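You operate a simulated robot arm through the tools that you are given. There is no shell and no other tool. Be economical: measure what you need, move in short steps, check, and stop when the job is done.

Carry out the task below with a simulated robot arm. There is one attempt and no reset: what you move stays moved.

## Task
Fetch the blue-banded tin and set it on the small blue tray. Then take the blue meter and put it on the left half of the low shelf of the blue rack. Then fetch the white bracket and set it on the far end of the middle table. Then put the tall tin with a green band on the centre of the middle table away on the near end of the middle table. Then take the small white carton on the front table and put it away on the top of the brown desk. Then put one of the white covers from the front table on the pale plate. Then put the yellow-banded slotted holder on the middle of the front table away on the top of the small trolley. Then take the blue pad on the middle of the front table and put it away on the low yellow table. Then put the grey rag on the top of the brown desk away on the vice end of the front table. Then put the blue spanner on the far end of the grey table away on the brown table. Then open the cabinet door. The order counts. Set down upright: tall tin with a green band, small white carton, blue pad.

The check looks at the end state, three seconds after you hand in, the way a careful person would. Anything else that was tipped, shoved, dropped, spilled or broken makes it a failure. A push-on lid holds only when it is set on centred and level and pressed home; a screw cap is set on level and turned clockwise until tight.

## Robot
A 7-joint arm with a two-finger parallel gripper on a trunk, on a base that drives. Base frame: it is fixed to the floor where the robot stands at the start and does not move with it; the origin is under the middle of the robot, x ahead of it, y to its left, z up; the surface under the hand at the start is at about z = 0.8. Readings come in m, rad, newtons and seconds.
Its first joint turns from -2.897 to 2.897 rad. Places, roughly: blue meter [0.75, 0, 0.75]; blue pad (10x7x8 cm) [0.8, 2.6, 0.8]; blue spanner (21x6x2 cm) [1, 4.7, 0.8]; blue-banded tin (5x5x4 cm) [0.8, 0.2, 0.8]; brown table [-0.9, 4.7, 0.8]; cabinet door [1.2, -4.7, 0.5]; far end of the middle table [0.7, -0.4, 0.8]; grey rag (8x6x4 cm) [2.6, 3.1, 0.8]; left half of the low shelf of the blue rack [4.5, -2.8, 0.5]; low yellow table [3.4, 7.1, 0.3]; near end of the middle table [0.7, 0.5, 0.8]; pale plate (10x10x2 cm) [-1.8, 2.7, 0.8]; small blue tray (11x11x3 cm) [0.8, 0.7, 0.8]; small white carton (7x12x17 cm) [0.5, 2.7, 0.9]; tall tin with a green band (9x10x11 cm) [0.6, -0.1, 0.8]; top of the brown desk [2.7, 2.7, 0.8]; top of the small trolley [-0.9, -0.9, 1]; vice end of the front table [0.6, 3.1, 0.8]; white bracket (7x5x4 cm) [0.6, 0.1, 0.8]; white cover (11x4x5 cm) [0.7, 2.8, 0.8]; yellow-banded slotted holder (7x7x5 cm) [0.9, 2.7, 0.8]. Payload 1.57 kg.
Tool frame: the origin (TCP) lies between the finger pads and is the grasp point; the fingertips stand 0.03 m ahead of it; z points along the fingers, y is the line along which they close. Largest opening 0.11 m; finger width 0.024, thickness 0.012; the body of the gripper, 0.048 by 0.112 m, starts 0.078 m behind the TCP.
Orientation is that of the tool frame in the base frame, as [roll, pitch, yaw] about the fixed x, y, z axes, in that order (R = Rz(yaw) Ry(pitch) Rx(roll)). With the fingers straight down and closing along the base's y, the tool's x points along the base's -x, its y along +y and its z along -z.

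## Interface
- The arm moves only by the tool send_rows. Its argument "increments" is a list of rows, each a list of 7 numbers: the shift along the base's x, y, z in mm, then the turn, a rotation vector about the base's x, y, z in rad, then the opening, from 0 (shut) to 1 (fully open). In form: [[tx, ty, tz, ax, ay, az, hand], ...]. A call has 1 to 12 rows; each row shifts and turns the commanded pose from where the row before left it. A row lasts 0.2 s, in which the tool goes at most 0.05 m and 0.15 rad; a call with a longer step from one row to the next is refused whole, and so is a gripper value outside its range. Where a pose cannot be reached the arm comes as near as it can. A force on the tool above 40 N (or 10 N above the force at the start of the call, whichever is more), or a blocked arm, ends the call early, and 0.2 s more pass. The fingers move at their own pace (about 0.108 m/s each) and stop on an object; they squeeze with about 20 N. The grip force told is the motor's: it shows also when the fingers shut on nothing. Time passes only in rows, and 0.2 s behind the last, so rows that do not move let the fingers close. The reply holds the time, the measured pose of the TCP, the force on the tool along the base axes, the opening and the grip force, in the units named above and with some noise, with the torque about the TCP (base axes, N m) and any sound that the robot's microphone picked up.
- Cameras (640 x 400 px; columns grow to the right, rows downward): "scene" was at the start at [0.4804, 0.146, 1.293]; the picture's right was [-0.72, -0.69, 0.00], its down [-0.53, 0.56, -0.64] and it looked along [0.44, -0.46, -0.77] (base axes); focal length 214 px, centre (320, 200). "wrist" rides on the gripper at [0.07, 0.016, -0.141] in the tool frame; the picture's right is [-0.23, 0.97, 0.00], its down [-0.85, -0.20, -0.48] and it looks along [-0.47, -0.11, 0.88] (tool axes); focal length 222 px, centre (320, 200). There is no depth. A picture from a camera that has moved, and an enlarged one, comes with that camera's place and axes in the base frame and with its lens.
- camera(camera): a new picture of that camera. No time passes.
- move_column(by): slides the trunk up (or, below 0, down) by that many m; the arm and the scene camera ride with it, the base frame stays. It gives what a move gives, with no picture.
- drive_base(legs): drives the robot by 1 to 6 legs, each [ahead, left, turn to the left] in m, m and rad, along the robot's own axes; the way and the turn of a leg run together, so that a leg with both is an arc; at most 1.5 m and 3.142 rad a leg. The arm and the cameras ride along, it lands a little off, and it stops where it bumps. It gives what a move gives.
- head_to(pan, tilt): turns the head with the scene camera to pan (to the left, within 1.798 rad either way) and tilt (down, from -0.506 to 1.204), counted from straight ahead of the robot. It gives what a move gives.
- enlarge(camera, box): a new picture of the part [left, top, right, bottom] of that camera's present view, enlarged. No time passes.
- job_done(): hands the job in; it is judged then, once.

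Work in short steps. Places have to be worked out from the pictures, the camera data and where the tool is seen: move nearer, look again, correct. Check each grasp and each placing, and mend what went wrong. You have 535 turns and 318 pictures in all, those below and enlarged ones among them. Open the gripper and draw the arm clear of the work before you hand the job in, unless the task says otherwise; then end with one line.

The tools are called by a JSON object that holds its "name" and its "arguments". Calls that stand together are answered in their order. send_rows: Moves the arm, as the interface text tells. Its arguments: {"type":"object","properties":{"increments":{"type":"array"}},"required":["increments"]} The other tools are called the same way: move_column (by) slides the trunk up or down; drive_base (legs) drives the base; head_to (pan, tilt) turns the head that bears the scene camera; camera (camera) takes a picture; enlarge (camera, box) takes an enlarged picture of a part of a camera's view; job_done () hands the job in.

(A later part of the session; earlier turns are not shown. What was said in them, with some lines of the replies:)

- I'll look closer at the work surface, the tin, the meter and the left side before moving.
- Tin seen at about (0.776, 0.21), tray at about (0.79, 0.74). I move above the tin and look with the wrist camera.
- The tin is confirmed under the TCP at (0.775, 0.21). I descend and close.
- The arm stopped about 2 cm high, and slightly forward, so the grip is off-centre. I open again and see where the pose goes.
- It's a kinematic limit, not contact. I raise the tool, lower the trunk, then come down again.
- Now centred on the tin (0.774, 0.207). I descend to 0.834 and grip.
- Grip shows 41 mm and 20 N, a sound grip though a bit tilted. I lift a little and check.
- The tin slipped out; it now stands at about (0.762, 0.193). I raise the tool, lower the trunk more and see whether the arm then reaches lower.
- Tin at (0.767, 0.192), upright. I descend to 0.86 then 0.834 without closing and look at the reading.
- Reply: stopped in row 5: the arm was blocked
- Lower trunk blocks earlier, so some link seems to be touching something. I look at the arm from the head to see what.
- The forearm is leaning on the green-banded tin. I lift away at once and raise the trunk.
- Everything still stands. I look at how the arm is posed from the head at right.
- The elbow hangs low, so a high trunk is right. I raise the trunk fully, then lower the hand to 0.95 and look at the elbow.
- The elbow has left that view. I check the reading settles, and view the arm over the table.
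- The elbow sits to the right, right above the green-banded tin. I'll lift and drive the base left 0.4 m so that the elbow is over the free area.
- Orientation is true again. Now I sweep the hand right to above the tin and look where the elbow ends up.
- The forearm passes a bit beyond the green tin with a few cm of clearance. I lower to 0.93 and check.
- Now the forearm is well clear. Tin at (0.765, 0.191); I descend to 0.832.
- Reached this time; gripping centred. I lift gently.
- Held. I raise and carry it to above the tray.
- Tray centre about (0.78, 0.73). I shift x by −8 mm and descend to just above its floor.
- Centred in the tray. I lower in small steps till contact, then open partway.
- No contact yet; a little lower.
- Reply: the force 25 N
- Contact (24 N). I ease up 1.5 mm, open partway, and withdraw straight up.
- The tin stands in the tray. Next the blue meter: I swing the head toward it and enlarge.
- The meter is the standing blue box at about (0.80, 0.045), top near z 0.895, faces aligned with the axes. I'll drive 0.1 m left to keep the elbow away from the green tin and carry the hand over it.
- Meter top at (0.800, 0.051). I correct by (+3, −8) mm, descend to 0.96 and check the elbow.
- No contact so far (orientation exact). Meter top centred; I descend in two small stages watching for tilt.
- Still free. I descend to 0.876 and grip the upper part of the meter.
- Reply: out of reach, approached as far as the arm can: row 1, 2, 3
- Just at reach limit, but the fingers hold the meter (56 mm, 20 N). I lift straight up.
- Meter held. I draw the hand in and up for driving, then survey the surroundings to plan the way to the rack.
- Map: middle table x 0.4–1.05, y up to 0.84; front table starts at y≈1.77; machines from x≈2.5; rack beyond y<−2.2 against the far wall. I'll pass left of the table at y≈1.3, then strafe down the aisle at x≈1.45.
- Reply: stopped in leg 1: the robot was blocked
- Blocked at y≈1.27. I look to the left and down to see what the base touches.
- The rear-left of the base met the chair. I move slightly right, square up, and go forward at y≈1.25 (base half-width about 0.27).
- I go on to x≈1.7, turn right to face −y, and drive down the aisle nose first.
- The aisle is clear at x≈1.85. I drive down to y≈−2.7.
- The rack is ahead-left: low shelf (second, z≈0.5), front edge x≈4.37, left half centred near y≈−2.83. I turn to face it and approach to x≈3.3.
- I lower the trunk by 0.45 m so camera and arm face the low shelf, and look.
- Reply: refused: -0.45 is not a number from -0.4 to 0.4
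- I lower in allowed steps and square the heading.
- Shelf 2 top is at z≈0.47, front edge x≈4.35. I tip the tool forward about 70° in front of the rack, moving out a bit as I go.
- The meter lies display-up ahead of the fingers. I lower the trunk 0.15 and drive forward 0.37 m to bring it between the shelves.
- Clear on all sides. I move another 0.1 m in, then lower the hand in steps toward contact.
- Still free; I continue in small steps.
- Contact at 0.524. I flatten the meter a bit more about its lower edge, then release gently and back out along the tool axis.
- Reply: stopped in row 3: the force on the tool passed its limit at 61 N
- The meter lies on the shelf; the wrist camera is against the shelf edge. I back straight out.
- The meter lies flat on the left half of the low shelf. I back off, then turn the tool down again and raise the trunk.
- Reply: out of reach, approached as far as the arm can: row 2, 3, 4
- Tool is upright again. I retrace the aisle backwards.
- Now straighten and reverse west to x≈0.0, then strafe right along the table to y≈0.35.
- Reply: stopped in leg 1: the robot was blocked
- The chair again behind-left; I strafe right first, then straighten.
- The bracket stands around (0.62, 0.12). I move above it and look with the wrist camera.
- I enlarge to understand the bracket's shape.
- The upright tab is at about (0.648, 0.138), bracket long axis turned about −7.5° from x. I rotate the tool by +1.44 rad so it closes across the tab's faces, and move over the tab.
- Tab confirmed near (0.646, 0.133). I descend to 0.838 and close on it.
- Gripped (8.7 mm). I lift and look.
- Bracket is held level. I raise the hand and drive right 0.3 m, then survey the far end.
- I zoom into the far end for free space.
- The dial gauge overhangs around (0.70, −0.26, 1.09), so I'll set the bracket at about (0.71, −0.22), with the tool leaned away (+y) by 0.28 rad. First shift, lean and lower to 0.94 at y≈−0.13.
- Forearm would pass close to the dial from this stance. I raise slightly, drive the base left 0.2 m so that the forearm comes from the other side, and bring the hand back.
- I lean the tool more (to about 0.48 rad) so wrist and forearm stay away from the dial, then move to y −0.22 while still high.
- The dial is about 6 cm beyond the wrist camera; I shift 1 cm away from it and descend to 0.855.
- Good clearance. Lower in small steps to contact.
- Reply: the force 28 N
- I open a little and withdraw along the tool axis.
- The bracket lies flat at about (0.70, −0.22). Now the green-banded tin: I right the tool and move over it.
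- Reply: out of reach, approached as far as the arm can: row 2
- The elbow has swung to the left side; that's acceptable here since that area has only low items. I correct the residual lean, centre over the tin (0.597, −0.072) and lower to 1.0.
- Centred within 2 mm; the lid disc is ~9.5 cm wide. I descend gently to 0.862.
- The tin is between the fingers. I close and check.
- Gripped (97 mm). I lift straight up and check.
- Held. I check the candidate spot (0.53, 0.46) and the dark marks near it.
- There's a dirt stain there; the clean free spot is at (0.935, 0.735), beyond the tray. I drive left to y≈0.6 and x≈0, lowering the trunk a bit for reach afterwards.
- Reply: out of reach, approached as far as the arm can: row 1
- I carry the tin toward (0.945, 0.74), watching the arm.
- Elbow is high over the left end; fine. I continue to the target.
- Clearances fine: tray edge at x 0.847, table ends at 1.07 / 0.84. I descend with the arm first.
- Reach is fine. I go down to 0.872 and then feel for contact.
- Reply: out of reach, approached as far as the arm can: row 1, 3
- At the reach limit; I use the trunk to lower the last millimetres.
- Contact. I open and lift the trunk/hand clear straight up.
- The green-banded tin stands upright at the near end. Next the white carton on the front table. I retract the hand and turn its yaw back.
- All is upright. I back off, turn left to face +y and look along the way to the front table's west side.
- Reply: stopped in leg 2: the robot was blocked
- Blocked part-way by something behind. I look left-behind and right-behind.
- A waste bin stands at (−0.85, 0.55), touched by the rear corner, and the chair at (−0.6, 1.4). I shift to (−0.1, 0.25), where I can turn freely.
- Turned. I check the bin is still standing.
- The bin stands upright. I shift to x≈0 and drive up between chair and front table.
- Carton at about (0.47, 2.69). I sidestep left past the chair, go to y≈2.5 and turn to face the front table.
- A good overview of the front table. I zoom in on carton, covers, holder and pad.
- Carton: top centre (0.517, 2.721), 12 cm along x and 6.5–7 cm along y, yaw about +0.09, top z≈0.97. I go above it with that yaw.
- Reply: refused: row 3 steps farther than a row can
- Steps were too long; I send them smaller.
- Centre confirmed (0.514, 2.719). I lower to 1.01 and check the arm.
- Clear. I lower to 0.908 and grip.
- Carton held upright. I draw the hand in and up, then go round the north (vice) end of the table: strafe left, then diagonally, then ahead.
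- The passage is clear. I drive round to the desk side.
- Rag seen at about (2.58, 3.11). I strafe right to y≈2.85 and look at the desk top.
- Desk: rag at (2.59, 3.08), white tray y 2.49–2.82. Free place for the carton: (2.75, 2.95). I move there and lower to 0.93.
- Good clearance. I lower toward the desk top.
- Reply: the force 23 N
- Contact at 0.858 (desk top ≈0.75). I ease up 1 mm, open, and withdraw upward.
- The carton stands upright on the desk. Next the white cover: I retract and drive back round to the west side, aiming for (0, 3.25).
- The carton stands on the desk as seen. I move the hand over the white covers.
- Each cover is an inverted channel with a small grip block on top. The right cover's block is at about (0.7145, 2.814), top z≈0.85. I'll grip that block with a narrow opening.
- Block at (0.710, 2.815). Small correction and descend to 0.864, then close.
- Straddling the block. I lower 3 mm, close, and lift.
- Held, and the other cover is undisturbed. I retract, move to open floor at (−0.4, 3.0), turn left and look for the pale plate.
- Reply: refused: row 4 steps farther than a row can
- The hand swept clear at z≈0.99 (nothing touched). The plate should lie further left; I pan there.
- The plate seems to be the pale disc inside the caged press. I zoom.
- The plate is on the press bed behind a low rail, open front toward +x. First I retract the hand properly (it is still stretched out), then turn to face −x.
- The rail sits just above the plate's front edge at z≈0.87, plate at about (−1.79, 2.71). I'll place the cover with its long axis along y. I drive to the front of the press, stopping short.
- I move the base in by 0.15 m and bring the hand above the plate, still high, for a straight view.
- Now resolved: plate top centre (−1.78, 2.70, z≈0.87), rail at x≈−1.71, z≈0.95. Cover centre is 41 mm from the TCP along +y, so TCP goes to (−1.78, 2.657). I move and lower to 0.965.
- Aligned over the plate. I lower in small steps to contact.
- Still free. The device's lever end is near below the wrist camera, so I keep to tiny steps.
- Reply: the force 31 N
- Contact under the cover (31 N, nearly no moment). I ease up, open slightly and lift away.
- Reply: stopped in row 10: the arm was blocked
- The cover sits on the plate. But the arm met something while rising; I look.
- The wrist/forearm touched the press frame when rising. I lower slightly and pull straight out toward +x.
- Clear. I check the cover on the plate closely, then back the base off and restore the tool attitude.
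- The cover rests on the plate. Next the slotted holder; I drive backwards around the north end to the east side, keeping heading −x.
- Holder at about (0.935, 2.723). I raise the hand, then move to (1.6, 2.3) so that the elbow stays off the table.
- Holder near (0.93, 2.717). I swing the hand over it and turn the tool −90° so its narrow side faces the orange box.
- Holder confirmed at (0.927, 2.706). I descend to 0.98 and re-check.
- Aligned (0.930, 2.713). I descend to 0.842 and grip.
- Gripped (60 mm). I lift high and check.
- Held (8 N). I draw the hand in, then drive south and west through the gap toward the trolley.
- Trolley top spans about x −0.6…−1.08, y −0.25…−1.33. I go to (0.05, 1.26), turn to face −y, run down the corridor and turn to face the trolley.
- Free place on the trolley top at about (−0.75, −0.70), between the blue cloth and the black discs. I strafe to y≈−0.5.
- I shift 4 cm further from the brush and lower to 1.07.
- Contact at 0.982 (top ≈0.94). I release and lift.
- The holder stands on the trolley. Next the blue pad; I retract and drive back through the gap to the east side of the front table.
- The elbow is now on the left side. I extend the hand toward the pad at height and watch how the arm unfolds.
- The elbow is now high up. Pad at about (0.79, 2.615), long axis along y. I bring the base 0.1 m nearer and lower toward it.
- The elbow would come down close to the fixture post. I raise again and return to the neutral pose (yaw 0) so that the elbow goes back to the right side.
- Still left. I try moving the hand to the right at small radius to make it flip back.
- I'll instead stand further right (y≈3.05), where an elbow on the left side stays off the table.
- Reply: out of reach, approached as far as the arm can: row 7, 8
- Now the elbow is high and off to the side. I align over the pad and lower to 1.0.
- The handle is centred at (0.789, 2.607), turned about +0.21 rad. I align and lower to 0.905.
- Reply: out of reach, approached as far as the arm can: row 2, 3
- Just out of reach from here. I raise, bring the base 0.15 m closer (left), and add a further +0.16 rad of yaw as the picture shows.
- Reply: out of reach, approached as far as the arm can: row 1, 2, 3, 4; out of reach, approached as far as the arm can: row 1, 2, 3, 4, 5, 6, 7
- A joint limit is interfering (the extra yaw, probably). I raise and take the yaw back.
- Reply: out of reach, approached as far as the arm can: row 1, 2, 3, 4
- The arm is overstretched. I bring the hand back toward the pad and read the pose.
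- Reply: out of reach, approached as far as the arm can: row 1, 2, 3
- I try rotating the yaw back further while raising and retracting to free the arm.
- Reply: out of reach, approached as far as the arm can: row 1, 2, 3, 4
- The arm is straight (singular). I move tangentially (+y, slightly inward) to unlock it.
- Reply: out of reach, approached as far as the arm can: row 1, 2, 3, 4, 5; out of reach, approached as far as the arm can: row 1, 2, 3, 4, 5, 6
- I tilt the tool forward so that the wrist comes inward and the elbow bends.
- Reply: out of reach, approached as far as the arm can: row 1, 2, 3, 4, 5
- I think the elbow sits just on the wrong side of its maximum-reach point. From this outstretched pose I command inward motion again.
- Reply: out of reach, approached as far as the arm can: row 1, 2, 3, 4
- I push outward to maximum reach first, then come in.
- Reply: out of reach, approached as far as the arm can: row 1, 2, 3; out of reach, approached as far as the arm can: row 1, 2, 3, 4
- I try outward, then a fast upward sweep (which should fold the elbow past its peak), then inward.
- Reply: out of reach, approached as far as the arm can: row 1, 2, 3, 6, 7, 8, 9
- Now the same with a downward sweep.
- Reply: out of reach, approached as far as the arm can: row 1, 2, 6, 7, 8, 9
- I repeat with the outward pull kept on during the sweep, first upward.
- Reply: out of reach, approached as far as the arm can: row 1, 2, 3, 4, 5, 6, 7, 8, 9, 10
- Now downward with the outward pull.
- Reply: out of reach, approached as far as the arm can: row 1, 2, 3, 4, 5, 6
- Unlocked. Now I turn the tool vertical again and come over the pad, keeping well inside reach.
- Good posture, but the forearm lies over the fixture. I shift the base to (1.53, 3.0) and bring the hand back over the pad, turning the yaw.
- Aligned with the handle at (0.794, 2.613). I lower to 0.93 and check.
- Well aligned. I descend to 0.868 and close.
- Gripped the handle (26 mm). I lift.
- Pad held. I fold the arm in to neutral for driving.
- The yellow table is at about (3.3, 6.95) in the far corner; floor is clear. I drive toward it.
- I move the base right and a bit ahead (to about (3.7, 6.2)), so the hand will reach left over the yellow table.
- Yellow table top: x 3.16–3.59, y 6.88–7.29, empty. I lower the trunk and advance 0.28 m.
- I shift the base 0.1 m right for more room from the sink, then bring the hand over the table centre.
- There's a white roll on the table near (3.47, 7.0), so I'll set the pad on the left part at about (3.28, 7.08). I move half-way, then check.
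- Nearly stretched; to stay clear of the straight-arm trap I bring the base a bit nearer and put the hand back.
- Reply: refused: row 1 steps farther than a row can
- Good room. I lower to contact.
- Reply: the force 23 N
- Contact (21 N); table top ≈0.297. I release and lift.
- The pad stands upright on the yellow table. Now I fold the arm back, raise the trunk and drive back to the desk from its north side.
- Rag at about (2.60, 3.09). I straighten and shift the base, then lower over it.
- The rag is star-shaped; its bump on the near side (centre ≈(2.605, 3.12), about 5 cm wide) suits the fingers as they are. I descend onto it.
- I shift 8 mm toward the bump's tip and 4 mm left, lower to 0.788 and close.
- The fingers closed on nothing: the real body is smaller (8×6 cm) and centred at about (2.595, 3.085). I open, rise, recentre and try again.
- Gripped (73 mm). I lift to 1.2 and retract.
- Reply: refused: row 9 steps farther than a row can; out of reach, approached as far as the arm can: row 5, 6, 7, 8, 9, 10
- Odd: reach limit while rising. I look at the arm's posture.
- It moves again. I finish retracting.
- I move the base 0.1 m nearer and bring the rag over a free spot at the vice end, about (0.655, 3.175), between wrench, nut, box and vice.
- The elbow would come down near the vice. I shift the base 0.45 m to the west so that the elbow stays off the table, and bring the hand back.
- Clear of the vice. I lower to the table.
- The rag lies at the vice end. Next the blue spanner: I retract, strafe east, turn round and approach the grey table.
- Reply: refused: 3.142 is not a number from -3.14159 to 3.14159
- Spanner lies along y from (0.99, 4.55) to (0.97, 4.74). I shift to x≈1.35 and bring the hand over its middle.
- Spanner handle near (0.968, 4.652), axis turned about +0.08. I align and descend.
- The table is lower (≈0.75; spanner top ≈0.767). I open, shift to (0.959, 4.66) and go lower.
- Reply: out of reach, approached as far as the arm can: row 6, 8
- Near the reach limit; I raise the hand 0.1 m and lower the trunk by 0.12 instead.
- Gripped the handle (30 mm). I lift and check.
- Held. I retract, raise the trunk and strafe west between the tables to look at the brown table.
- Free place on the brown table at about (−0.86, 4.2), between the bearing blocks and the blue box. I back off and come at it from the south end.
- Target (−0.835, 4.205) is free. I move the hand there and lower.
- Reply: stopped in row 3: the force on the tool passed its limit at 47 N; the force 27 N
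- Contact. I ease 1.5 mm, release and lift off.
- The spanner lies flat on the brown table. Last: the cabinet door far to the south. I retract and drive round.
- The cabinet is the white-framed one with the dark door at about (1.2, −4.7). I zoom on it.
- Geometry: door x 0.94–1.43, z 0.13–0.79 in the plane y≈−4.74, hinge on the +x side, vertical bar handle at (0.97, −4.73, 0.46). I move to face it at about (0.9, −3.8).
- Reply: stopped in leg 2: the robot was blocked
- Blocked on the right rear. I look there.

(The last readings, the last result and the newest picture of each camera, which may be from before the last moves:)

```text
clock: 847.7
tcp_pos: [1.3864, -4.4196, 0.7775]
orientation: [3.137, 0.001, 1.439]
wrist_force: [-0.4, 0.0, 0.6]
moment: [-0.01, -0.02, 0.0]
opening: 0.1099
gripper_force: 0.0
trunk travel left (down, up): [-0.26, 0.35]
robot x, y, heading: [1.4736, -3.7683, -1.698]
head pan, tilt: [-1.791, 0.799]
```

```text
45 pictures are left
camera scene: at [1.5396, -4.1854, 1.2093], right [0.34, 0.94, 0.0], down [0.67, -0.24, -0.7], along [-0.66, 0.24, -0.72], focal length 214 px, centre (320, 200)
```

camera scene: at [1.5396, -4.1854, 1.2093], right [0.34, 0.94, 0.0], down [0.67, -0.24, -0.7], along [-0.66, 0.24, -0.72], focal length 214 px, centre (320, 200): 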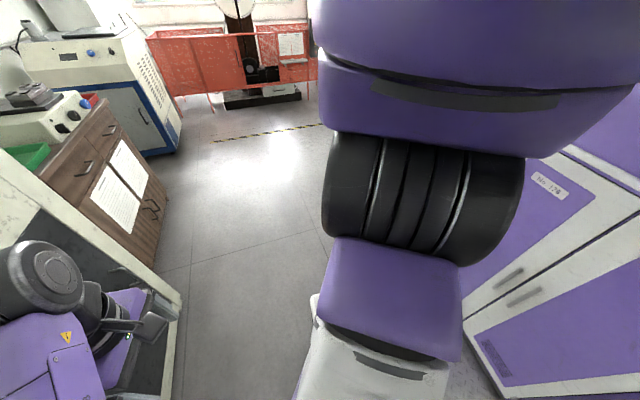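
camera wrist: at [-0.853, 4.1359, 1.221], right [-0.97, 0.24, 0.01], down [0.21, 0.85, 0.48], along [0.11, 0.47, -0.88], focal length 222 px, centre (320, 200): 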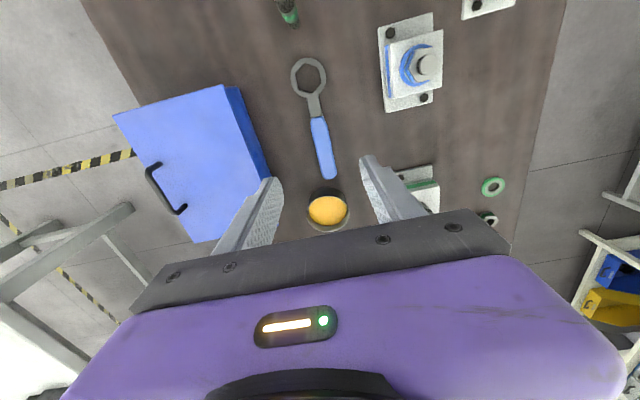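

The obstacle is the dark box behind-right. I'll instead approach the handle obliquely from the east side (heading about −2.09), which also suits pulling along the door's arc. I move clear and turn.

{"name": "drive_base", "arguments": {"legs": [[0.1, 0.05, 0], [0, 0, -0.395]]}}

{"name": "head_to", "arguments": {"pan": 0.25, "tilt": 0.75}}

{"name": "camera", "arguments": {"camera": "scene"}}

```text
clock: 850.1
tcp_pos: [1.179, -4.4422, 0.7776]
orientation: [3.137, 0.001, 1.047]
wrist_force: [0.2, -0.1, 0.4]
moment: [-0.02, -0.04, -0.01]
opening: 0.1098
gripper_force: 0.0
trunk travel left (down, up): [-0.26, 0.35]
robot x, y, heading: [1.5114, -3.8688, -2.094]
head pan, tilt: [-1.791, 0.799]
```

```text
clock: 852.1
tcp_pos: [1.1782, -4.4427, 0.7778]
orientation: [3.136, 0.001, 1.047]
wrist_force: [-0.3, 0.0, 0.1]
moment: [0.0, 0.0, -0.02]
opening: 0.11
gripper_force: 0.0
trunk travel left (down, up): [-0.26, 0.35]
robot x, y, heading: [1.5108, -3.8668, -2.092]
head pan, tilt: [0.25, 0.75]
```

```text
44 pictures are left
camera scene: at [1.4478, -4.419, 1.2133], right [-0.96, 0.27, 0.0], down [0.18, 0.66, -0.73], along [-0.2, -0.7, -0.68], focal length 214 px, centre (320, 200)
```

scene: 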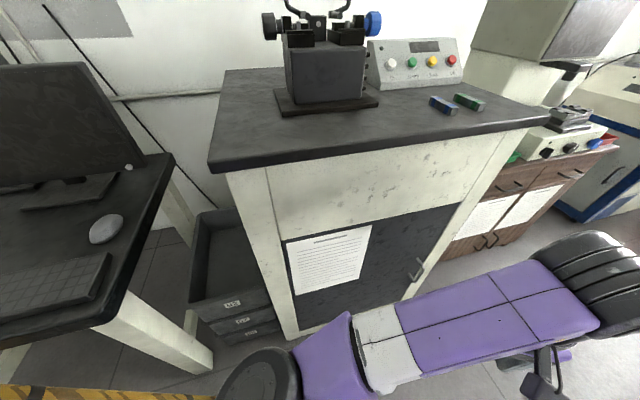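

Handle triangulated at about (0.985, −4.713, 0.48). I back up 0.1 m and tip the tool to horizontal along the heading.

{"name": "drive_base", "arguments": {"legs": [[-0.12, 0, 0]]}}

{"name": "send_rows", "arguments": {"increments": [[-11, -19, 0, -0.121, 0.07, 0, 0.6], [-11, -19, 0, -0.121, 0.07, 0, 0.6], [-11, -19, 0, -0.121, 0.07, 0, 0.6], [-11, -19, 0, -0.121, 0.07, 0, 0.6], [-11, -19, 0, -0.121, 0.07, 0, 0.6], [-11, -19, 0, -0.121, 0.07, 0, 0.6], [-11, -19, 0, -0.121, 0.07, 0, 0.6], [-11, -19, 0, -0.121, 0.07, 0, 0.6], [-11, -19, 0, -0.121, 0.07, 0, 0.6], [-6, -10, 0, -0.121, 0.07, 0, 0.6], [0, 0, 0, 0, 0, 0, 0.6]]}}

{"name": "camera", "arguments": {"camera": "scene"}}

```text
clock: 853.3
tcp_pos: [1.2381, -4.3385, 0.777]
orientation: [3.136, 0.001, 1.047]
wrist_force: [-0.5, 0.5, 0.9]
moment: [-0.03, 0.02, -0.02]
opening: 0.1101
gripper_force: 0.1
trunk travel left (down, up): [-0.26, 0.35]
robot x, y, heading: [1.5694, -3.7644, -2.084]
head pan, tilt: [0.25, 0.75]
```

```text
clock: 855.7
tcp_pos: [1.1323, -4.5191, 0.7766]
orientation: [3.141, 1.401, 1.053]
wrist_force: [-1.2, 0.4, 0.0]
moment: [0.03, -0.01, -0.01]
opening: 0.0661
gripper_force: 0.1
trunk travel left (down, up): [-0.26, 0.35]
robot x, y, heading: [1.5662, -3.763, -2.089]
head pan, tilt: [0.25, 0.75]
```

```text
43 pictures are left
camera scene: at [1.5079, -4.3152, 1.2133], right [-0.96, 0.27, 0.0], down [0.18, 0.66, -0.73], along [-0.19, -0.71, -0.68], focal length 214 px, centre (320, 200)
```

scene: 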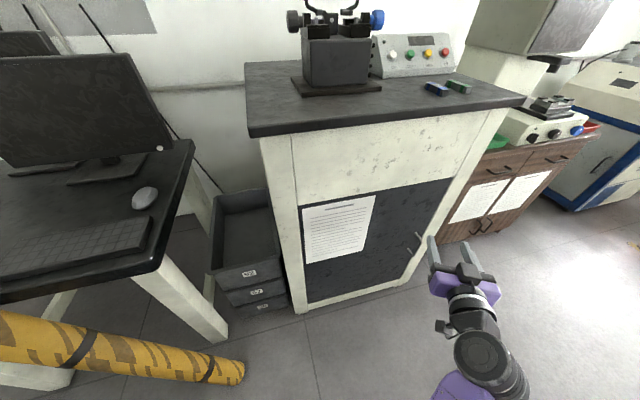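

Very good posture. I lower the trunk 0.26 m and look with the wrist camera.

{"name": "move_column", "arguments": {"by": -0.26}}

{"name": "camera", "arguments": {"camera": "wrist"}}

{"name": "camera", "arguments": {"camera": "scene"}}

```text
clock: 858.4
tcp_pos: [1.1345, -4.52, 0.5175]
orientation: [-3.138, 1.398, 1.056]
wrist_force: [-0.6, 1.0, 0.5]
moment: [0.03, 0.01, -0.04]
opening: 0.0662
gripper_force: 0.1
trunk travel left (down, up): [0.0, 0.61]
robot x, y, heading: [1.5688, -3.7641, -2.091]
head pan, tilt: [0.25, 0.75]
```

```text
42 pictures are left
camera wrist: at [1.2213, -4.395, 0.4718], right [0.83, -0.52, 0.22], down [-0.01, 0.38, 0.92], along [-0.56, -0.77, 0.31], focal length 222 px, centre (320, 200)
```

wrist: 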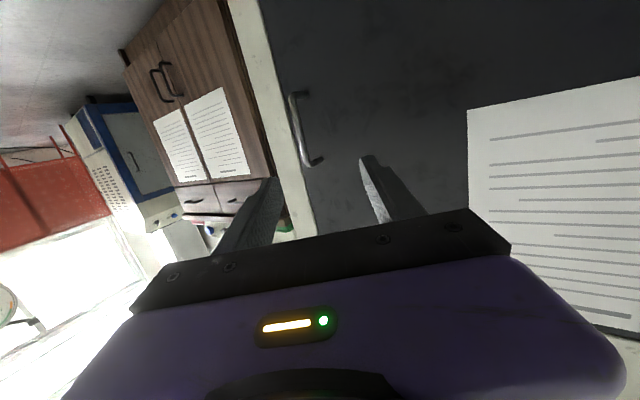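

```text
41 pictures are left
camera scene: at [1.5079, -4.3151, 0.9533], right [-0.96, 0.27, 0.0], down [0.18, 0.66, -0.73], along [-0.19, -0.71, -0.68], focal length 214 px, centre (320, 200)
```

scene: 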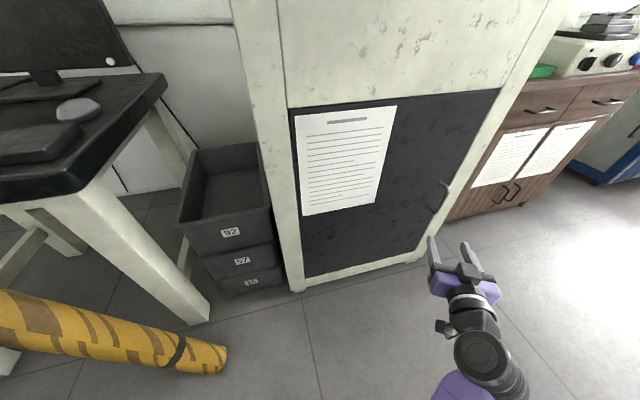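

The handle bar is at (0.983, −4.713), z 0.41–0.53. I align laterally and in height, then advance most of the way.

{"name": "send_rows", "arguments": {"increments": [[-14, 8, -21, 0, 0, 0, 0.6], [-14, 8, -21, 0, 0, 0, 0.6], [-20, -35, 0, 0, 0, 0, 0.6], [-20, -35, 0, 0, 0, 0, 0.6], [-20, -35, 0, 0, 0, 0, 0.6], [-10, -17, 0, 0, 0, 0, 0.6], [0, 0, 0, 0, 0, 0, 0.6]]}}

{"name": "camera", "arguments": {"camera": "wrist"}}

{"name": "camera", "arguments": {"camera": "scene"}}

```text
clock: 860.0
tcp_pos: [1.0346, -4.6239, 0.4749]
orientation: [-3.137, 1.399, 1.058]
wrist_force: [-0.6, 0.0, 0.1]
moment: [0.03, 0.01, -0.01]
opening: 0.0661
gripper_force: 0.1
trunk travel left (down, up): [0.0, 0.61]
robot x, y, heading: [1.5667, -3.7674, -2.086]
head pan, tilt: [0.25, 0.75]
```

```text
40 pictures are left
camera wrist: at [1.1238, -4.5, 0.4307], right [0.83, -0.52, 0.22], down [-0.01, 0.38, 0.92], along [-0.56, -0.77, 0.31], focal length 222 px, centre (320, 200)
```

wrist: 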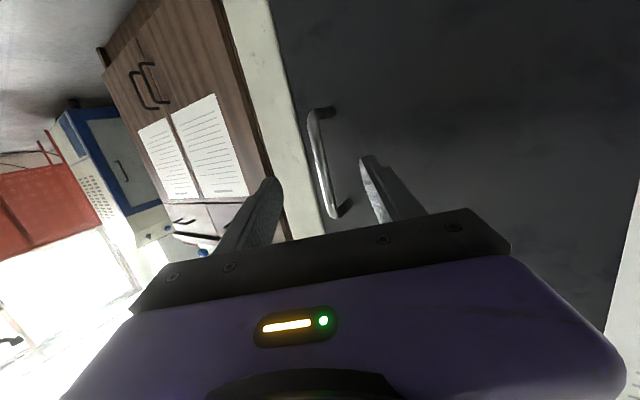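

```text
39 pictures are left
camera scene: at [1.5078, -4.3151, 0.9533], right [-0.96, 0.27, 0.0], down [0.18, 0.66, -0.73], along [-0.19, -0.7, -0.68], focal length 214 px, centre (320, 200)
```

scene: 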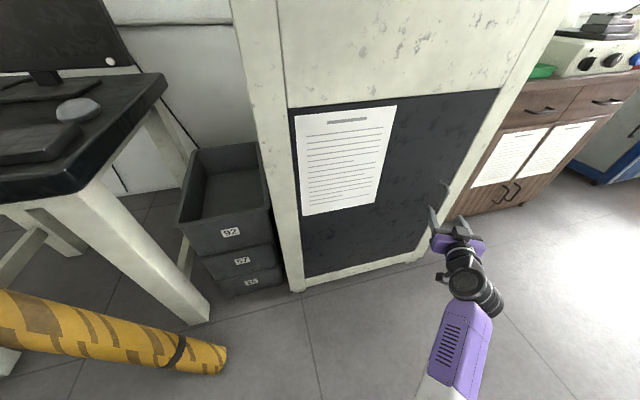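

The bar is right between the fingers, 10 cm ahead. I advance 9 cm and close.

{"name": "send_rows", "arguments": {"increments": [[-18, -30, 0, 0, 0, 0, 0.6], [-17, -29, 0, 0, 0, 0, 0.6], [-9, -16, 0, 0, 0, 0, 0.55], [0, 0, 0, 0, 0, 0, 0.4], [0, 0, 0, 0, 0, 0, 0.1], [0, 0, 0, 0, 0, 0, 0], [0, 0, 0, 0, 0, 0, 0]]}}

{"name": "camera", "arguments": {"camera": "wrist"}}

```text
clock: 860.7
tcp_pos: [0.9986, -4.6865, 0.4743]
orientation: [3.133, 1.401, 1.045]
wrist_force: [14.8, 26.2, 9.1]
moment: [-0.57, -0.08, 1.28]
opening: 0.0612
gripper_force: 0.6
trunk travel left (down, up): [0.0, 0.61]
robot x, y, heading: [1.5694, -3.7678, -2.091]
head pan, tilt: [0.25, 0.75]
stopped in row 3: the force on the tool passed its limit at 125 N (the readings are from after the stop); the commanded pose is now the measured one
```

```text
38 pictures are left
camera wrist: at [1.0868, -4.5625, 0.4295], right [0.83, -0.52, 0.23], down [-0.01, 0.38, 0.92], along [-0.56, -0.77, 0.31], focal length 222 px, centre (320, 200)
```

wrist: 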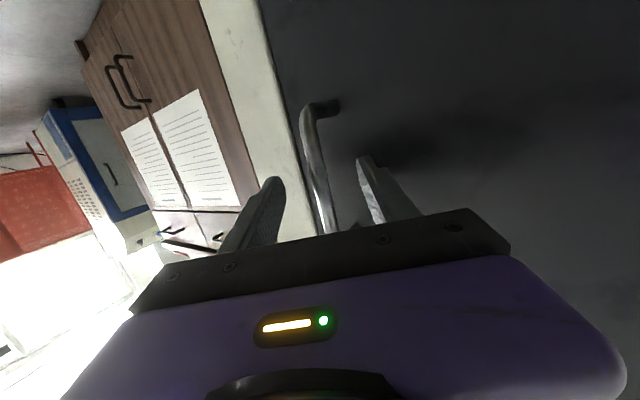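

The left finger touched the door. I back 3 mm, narrow the opening, advance a little more and close on the bar.

{"name": "send_rows", "arguments": {"increments": [[2, 3, 0, 0, 0, 0, 0.5], [0, 0, 0, 0, 0, 0, 0.3], [0, 0, 0, 0, 0, 0, 0.27], [0, 0, 0, 0, 0, 0, 0.27]]}}

{"name": "camera", "arguments": {"camera": "wrist"}}

```text
clock: 861.7
tcp_pos: [0.9999, -4.6858, 0.4727]
orientation: [3.138, 1.397, 1.051]
wrist_force: [-0.1, 0.3, 0.4]
moment: [0.01, 0.0, 0.01]
opening: 0.0296
gripper_force: 0.1
trunk travel left (down, up): [0.0, 0.61]
robot x, y, heading: [1.564, -3.7668, -2.089]
head pan, tilt: [0.25, 0.75]
```

```text
37 pictures are left
camera wrist: at [1.0888, -4.5605, 0.4282], right [0.83, -0.52, 0.22], down [-0.01, 0.38, 0.92], along [-0.56, -0.77, 0.31], focal length 222 px, centre (320, 200)
```

wrist: 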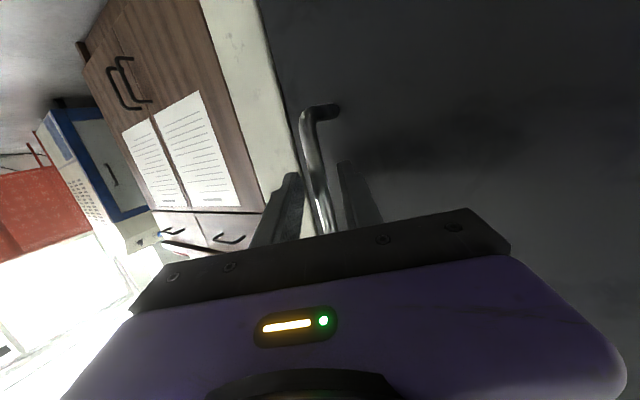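

Bar between narrowed fingers. I advance 11 mm in small steps and close.

{"name": "send_rows", "arguments": {"increments": [[-2, -4, 0, 0, 0, 0, 0.25], [-2, -3, 0, 0, 0, 0, 0.25], [-1, -2, 0, 0, 0, 0, 0.25], [0, 0, 0, 0, 0, 0, 0.1], [0, 0, 0, 0, 0, 0, 0], [0, 0, 0, 0, 0, 0, 0], [0, 0, 0, 0, 0, 0, 0]]}}

{"name": "camera", "arguments": {"camera": "wrist"}}

```text
clock: 863.3
tcp_pos: [0.996, -4.693, 0.4728]
orientation: [3.138, 1.397, 1.049]
wrist_force: [4.3, 0.3, 1.2]
moment: [-0.24, 0.25, 0.0]
opening: 0.012
gripper_force: 28.9
trunk travel left (down, up): [0.0, 0.61]
robot x, y, heading: [1.5662, -3.7681, -2.088]
head pan, tilt: [0.25, 0.75]
```

```text
36 pictures are left
camera wrist: at [1.0844, -4.5692, 0.4286], right [0.83, -0.51, 0.22], down [-0.01, 0.38, 0.92], along [-0.56, -0.77, 0.31], focal length 222 px, centre (320, 200)
```

wrist: 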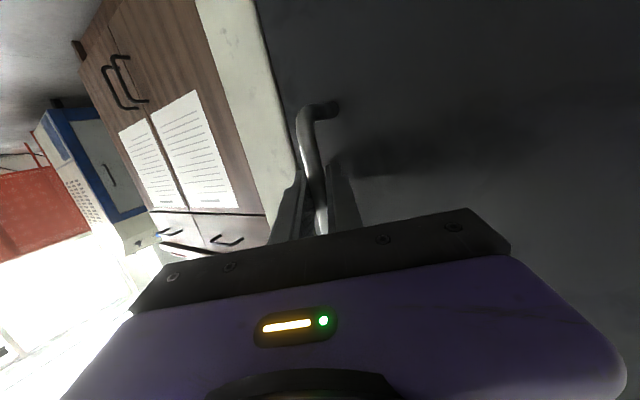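

Gripped the bar (12 mm). I start pulling along the door's arc, turning the tool with it.

{"name": "send_rows", "arguments": {"increments": [[3, 22, 0, 0, 0, -0.05, 0], [4, 22, 0, 0, 0, -0.05, 0], [5, 21, 0, 0, 0, -0.05, 0], [6, 21, 0, 0, 0, -0.05, 0], [0, 0, 0, 0, 0, 0, 0]]}}

{"name": "camera", "arguments": {"camera": "wrist"}}

{"name": "camera", "arguments": {"camera": "scene"}}

```text
clock: 864.5
tcp_pos: [1.0131, -4.6065, 0.4728]
orientation: [3.138, 1.399, 0.848]
wrist_force: [2.1, 0.1, 1.8]
moment: [-0.31, 0.47, -0.05]
opening: 0.0123
gripper_force: 29.7
trunk travel left (down, up): [0.0, 0.61]
robot x, y, heading: [1.5709, -3.7662, -2.092]
head pan, tilt: [0.25, 0.75]
```

```text
35 pictures are left
camera wrist: at [1.1245, -4.5034, 0.4286], right [0.71, -0.67, 0.22], down [0.06, 0.38, 0.92], along [-0.7, -0.64, 0.31], focal length 222 px, centre (320, 200)
```

wrist: 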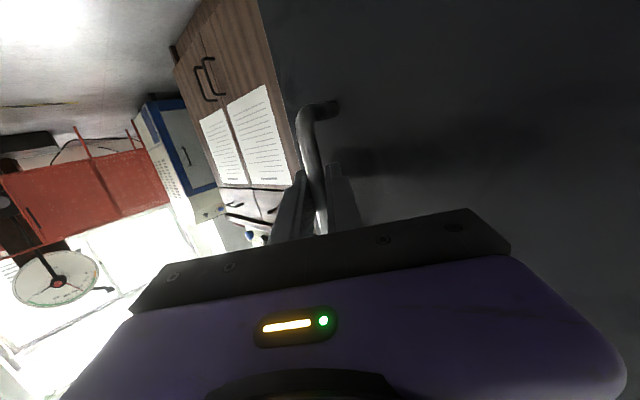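

```text
34 pictures are left
camera scene: at [1.5081, -4.315, 0.9533], right [-0.96, 0.27, 0.0], down [0.18, 0.66, -0.73], along [-0.19, -0.71, -0.68], focal length 214 px, centre (320, 200)
```

scene: 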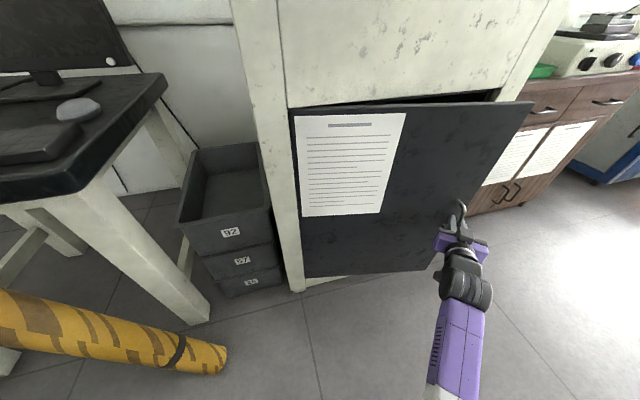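

The door is moving smoothly. I continue along the arc.

{"name": "send_rows", "arguments": {"increments": [[7, 21, 0, 0, 0, -0.05, 0], [8, 20, 0, 0, 0, -0.05, 0], [9, 20, 0, 0, 0, -0.05, 0], [10, 20, 0, 0, 0, -0.05, 0], [11, 19, 0, 0, 0, -0.05, 0], [12, 18, 0, 0, 0, -0.05, 0], [13, 18, 0, 0, 0, -0.05, 0], [14, 17, 0, 0, 0, -0.05, 0], [0, 0, 0, 0, 0, 0, 0]]}}

{"name": "camera", "arguments": {"camera": "scene"}}

```text
clock: 866.5
tcp_pos: [1.0952, -4.4519, 0.4734]
orientation: [-3.139, 1.398, 0.452]
wrist_force: [-12.5, 10.3, 5.9]
moment: [-0.17, 0.27, -0.06]
opening: 0.0118
gripper_force: 29.4
trunk travel left (down, up): [0.0, 0.61]
robot x, y, heading: [1.5663, -3.7683, -2.089]
head pan, tilt: [0.25, 0.75]
```

```text
33 pictures are left
camera scene: at [1.5079, -4.3148, 0.9534], right [-0.96, 0.27, 0.0], down [0.18, 0.66, -0.73], along [-0.19, -0.71, -0.68], focal length 214 px, centre (320, 200)
```

scene: 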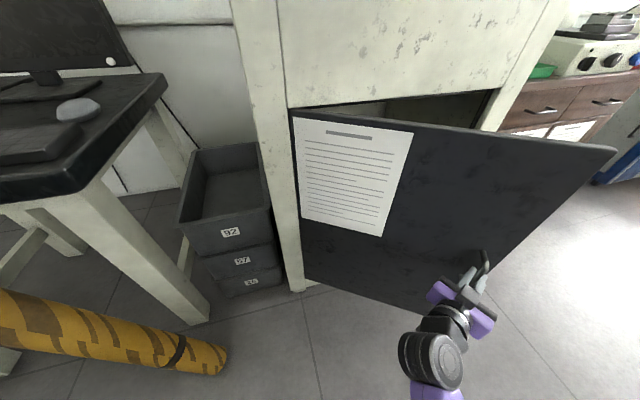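

About 34° open. I continue with less tool rotation and slightly more radius.

{"name": "send_rows", "arguments": {"increments": [[12, 19, 0, 0, 0, -0.03, 0], [14, 17, 0, 0, 0, -0.03, 0], [15, 16, 0, 0, 0, -0.03, 0], [16, 15, 0, 0, 0, -0.03, 0], [16, 14, 0, 0, 0, -0.03, 0], [17, 13, 0, 0, 0, -0.03, 0], [0, 0, 0, 0, 0, 0, 0]]}}

{"name": "camera", "arguments": {"camera": "scene"}}

```text
clock: 868.2
tcp_pos: [1.1891, -4.3643, 0.4746]
orientation: [3.122, 1.4, 0.271]
wrist_force: [1.2, -1.0, 3.6]
moment: [0.44, -0.4, -0.01]
opening: 0.0119
gripper_force: 29.8
trunk travel left (down, up): [0.0, 0.61]
robot x, y, heading: [1.5708, -3.7667, -2.087]
head pan, tilt: [0.25, 0.75]
stopped in row 7: the force on the tool passed its limit at 41 N (the readings are from after the stop); the commanded pose is now the measured one
```

```text
32 pictures are left
camera scene: at [1.5086, -4.3153, 0.9531], right [-0.96, 0.27, 0.0], down [0.18, 0.66, -0.73], along [-0.19, -0.71, -0.68], focal length 214 px, centre (320, 200)
```

scene: 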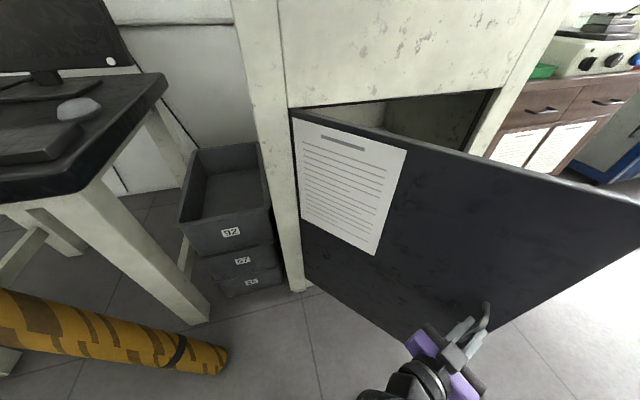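

About 50° open. I carry on along the tangent.

{"name": "send_rows", "arguments": {"increments": [[16, 10, 0, 0, 0, -0.03, 0], [17, 10, 0, 0, 0, -0.03, 0], [18, 9, 0, 0, 0, -0.03, 0], [18, 8, 0, 0, 0, -0.03, 0], [19, 7, 0, 0, 0, -0.03, 0], [0, 0, 0, 0, 0, 0, 0]]}}

{"name": "camera", "arguments": {"camera": "scene"}}

```text
clock: 869.6
tcp_pos: [1.2777, -4.3177, 0.4731]
orientation: [3.129, 1.4, 0.116]
wrist_force: [-15.5, 36.4, -1.0]
moment: [-0.05, 0.58, 0.09]
opening: 0.0117
gripper_force: 29.3
trunk travel left (down, up): [0.0, 0.61]
robot x, y, heading: [1.5684, -3.7671, -2.09]
head pan, tilt: [0.25, 0.75]
```

```text
31 pictures are left
camera scene: at [1.5081, -4.3147, 0.9534], right [-0.96, 0.27, 0.0], down [0.18, 0.66, -0.73], along [-0.19, -0.71, -0.68], focal length 214 px, centre (320, 200)
```

scene: 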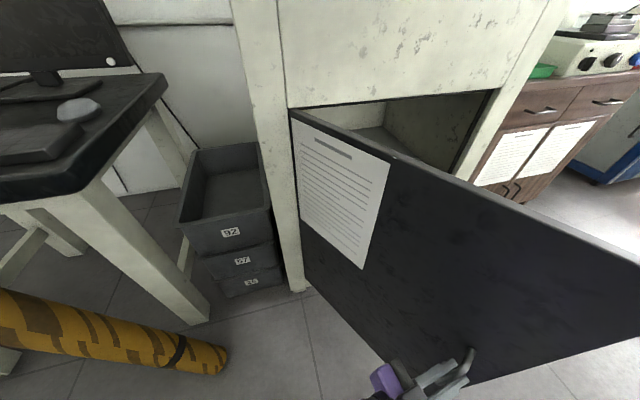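

About 63°. I relieve the outward strain and open further to roughly 80°.

{"name": "send_rows", "arguments": {"increments": [[-1, 6, 0, 0, 0, 0, 0], [17, 8, 0, 0, 0, -0.03, 0], [18, 7, 0, 0, 0, -0.03, 0], [18, 6, 0, 0, 0, -0.03, 0], [18, 5, 0, 0, 0, -0.03, 0], [18, 4, 0, 0, 0, -0.03, 0], [18, 3, 0, 0, 0, -0.03, 0], [0, 0, 0, 0, 0, 0, 0]]}}

{"name": "camera", "arguments": {"camera": "scene"}}

```text
clock: 870.8
tcp_pos: [1.3452, -4.2948, 0.4735]
orientation: [3.12, 1.398, 0.026]
wrist_force: [0.7, -4.5, -2.4]
moment: [0.52, 0.5, 0.03]
opening: 0.0118
gripper_force: 29.6
trunk travel left (down, up): [0.0, 0.61]
robot x, y, heading: [1.5662, -3.7666, -2.086]
head pan, tilt: [0.25, 0.75]
stopped in row 5: the force on the tool passed its limit at 53 N (the readings are from after the stop); the commanded pose is now the measured one
```

```text
30 pictures are left
camera scene: at [1.5091, -4.3161, 0.9532], right [-0.96, 0.26, 0.0], down [0.18, 0.66, -0.73], along [-0.19, -0.71, -0.68], focal length 214 px, centre (320, 200)
```

scene: 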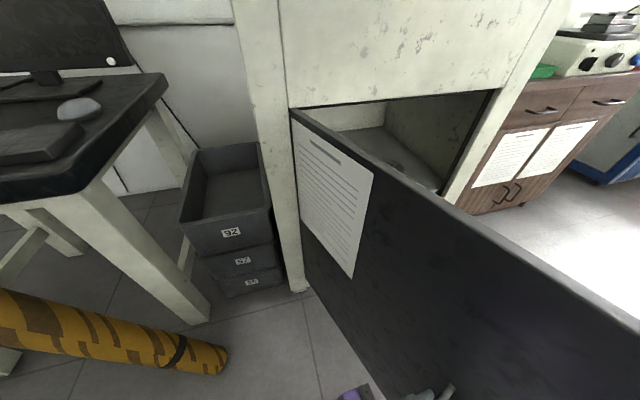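

About 72° open. One more small push outward along the arc, then I release.

{"name": "send_rows", "arguments": {"increments": [[14, 5, 0, 0, 0, -0.03, 0], [15, 4, 0, 0, 0, -0.03, 0], [15, 3, 0, 0, 0, -0.03, 0], [15, 2, 0, 0, 0, -0.03, 0], [0, 0, 0, 0, 0, 0, 0]]}}

```text
clock: 871.5
tcp_pos: [1.3857, -4.2884, 0.4744]
orientation: [3.104, 1.398, -0.059]
wrist_force: [0.4, -2.2, 0.3]
moment: [0.66, 0.01, 0.04]
opening: 0.0118
gripper_force: 29.3
trunk travel left (down, up): [0.0, 0.61]
robot x, y, heading: [1.5706, -3.7684, -2.088]
head pan, tilt: [0.25, 0.75]
stopped in row 3: the force on the tool passed its limit at 41 N (the readings are from after the stop); the commanded pose is now the measured one
```

About 77° open. I release and withdraw the fingers straight back from the bar.

{"name": "send_rows", "arguments": {"increments": [[0, 0, 0, 0, 0, 0, 0.4], [0, 0, 0, 0, 0, 0, 0.5], [0, 0, 0, 0, 0, 0, 0.5], [15, 0, 0, 0, 0, 0, 0.5], [20, 0, 0, 0, 0, 0, 0.5], [20, 0, 0, 0, 0, 0, 0.5], [0, 0, 0, 0, 0, 0, 0.5]]}}

{"name": "camera", "arguments": {"camera": "wrist"}}

{"name": "camera", "arguments": {"camera": "scene"}}

```text
clock: 873.1
tcp_pos: [1.4406, -4.2875, 0.4718]
orientation: [3.094, 1.4, -0.069]
wrist_force: [-0.6, 0.1, 0.4]
moment: [-0.01, 0.0, -0.04]
opening: 0.0549
gripper_force: 0.1
trunk travel left (down, up): [0.0, 0.61]
robot x, y, heading: [1.5698, -3.7688, -2.085]
head pan, tilt: [0.25, 0.75]
```

```text
29 pictures are left
camera wrist: at [1.5903, -4.3076, 0.4278], right [-0.06, -0.97, 0.23], down [0.33, 0.2, 0.92], along [-0.94, 0.13, 0.31], focal length 222 px, centre (320, 200)
```

wrist: 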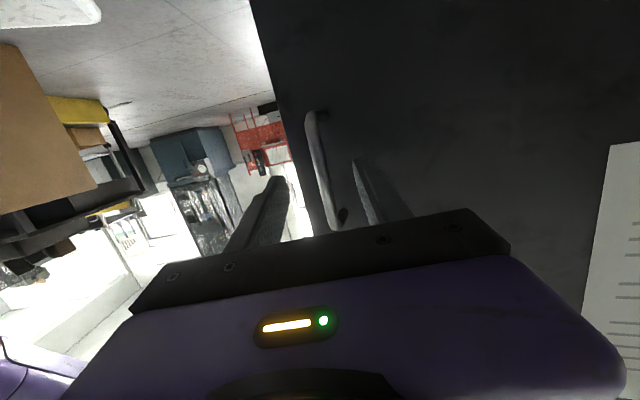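

```text
28 pictures are left
camera scene: at [1.5091, -4.3164, 0.9533], right [-0.96, 0.26, 0.0], down [0.18, 0.66, -0.73], along [-0.19, -0.71, -0.68], focal length 214 px, centre (320, 200)
```

scene: 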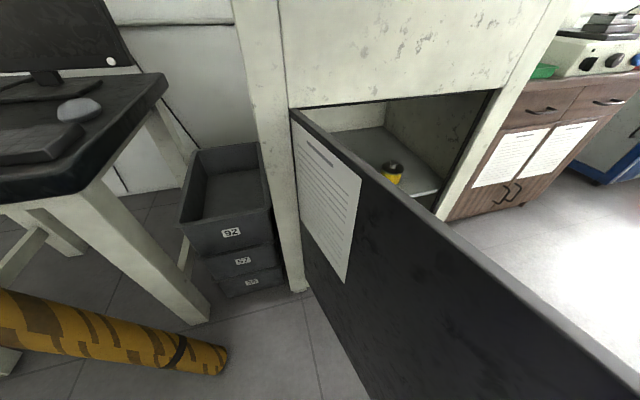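

The door stands open (~77°), fingers clear of the bar. I back the base away and raise the arm clear, then check.

{"name": "send_rows", "arguments": {"increments": [[25, 5, 0, 0, 0, 0, 0.5], [25, 5, 0, 0, 0, 0, 0.5], [0, 0, 0, 0, 0, 0, 0.5]]}}

{"name": "drive_base", "arguments": {"legs": [[-0.4, 0, 0]]}}

{"name": "move_column", "arguments": {"by": 0.35}}

{"name": "head_to", "arguments": {"pan": 0.3, "tilt": 0.6}}

{"name": "camera", "arguments": {"camera": "scene"}}

```text
clock: 873.9
tcp_pos: [1.4895, -4.2815, 0.4747]
orientation: [3.093, 1.398, -0.07]
wrist_force: [0.5, -0.4, -0.8]
moment: [0.0, 0.0, 0.0]
opening: 0.0551
gripper_force: 0.0
trunk travel left (down, up): [0.0, 0.61]
robot x, y, heading: [1.5675, -3.7668, -2.087]
head pan, tilt: [0.25, 0.75]
```

```text
clock: 876.5
tcp_pos: [1.6907, -3.9273, 0.4736]
orientation: [3.096, 1.399, -0.067]
wrist_force: [-0.3, 0.0, -1.1]
moment: [0.01, 0.01, -0.01]
opening: 0.0548
gripper_force: 0.0
trunk travel left (down, up): [0.0, 0.61]
robot x, y, heading: [1.7687, -3.4177, -2.082]
head pan, tilt: [0.25, 0.75]
```

```text
clock: 879.9
tcp_pos: [1.6905, -3.9283, 0.8244]
orientation: [3.098, 1.401, -0.065]
wrist_force: [0.3, -0.3, -0.4]
moment: [-0.01, -0.02, 0.02]
opening: 0.055
gripper_force: 0.0
trunk travel left (down, up): [-0.35, 0.26]
robot x, y, heading: [1.7706, -3.4141, -2.085]
head pan, tilt: [0.25, 0.75]
```

```text
clock: 880.6
tcp_pos: [1.6913, -3.9273, 0.8242]
orientation: [3.095, 1.4, -0.065]
wrist_force: [0.8, 0.1, 0.2]
moment: [-0.03, -0.01, 0.01]
opening: 0.0549
gripper_force: 0.1
trunk travel left (down, up): [-0.35, 0.26]
robot x, y, heading: [1.7692, -3.4109, -2.084]
head pan, tilt: [0.3, 0.6]
```

```text
27 pictures are left
camera scene: at [1.7133, -3.9709, 1.3161], right [-0.98, 0.21, 0.0], down [0.12, 0.55, -0.82], along [-0.18, -0.81, -0.57], focal length 214 px, centre (320, 200)
```

scene: 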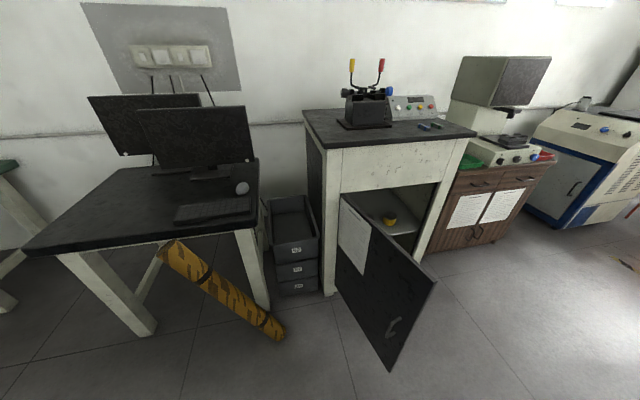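

The door stays open. I check the dark box I brushed against earlier.

{"name": "head_to", "arguments": {"pan": -1.4, "tilt": 0.6}}

{"name": "camera", "arguments": {"camera": "scene"}}

```text
clock: 882.3
tcp_pos: [1.69, -3.9283, 0.8238]
orientation: [3.095, 1.399, -0.066]
wrist_force: [0.0, -0.1, 0.1]
moment: [-0.02, -0.03, -0.03]
opening: 0.0549
gripper_force: 0.1
trunk travel left (down, up): [-0.35, 0.26]
robot x, y, heading: [1.7633, -3.4154, -2.083]
head pan, tilt: [-1.4, 0.6]
```

```text
26 pictures are left
camera scene: at [1.6488, -3.8548, 1.3162], right [0.34, 0.94, 0.0], down [0.53, -0.19, -0.83], along [-0.78, 0.28, -0.56], focal length 214 px, centre (320, 200)
```

scene: 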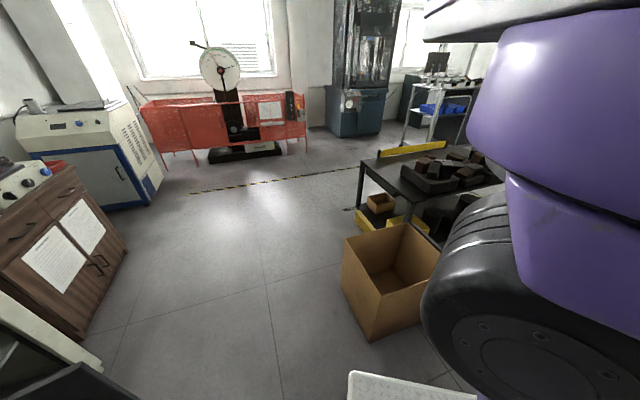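

The box stands normally. Everything is placed; I open the gripper fully and hand in.

{"name": "send_rows", "arguments": {"increments": [[0, 0, 0, 0, 0, 0, 1], [0, 0, 0, 0, 0, 0, 1], [0, 0, 0, 0, 0, 0, 1]]}}

{"name": "job_done", "arguments": {}}

```text
clock: 883.1
tcp_pos: [1.6915, -3.9277, 0.8248]
orientation: [3.097, 1.4, -0.067]
wrist_force: [0.4, 0.5, -0.5]
moment: [0.02, 0.04, 0.04]
opening: 0.1099
gripper_force: 0.1
trunk travel left (down, up): [-0.35, 0.26]
robot x, y, heading: [1.7673, -3.4126, -2.083]
head pan, tilt: [-1.4, 0.6]
```

```text
The job is handed in.
```

I did all eleven tasks in order and handed the job in: the ten items are in place and the cabinet door is about 77° open. The robot's base or arm bumped a chair, a waste bin, the press frame and, I think, an open cardboard box near the cabinet; bin, chair and box still looked upright, but I didn't check whether they had shifted.
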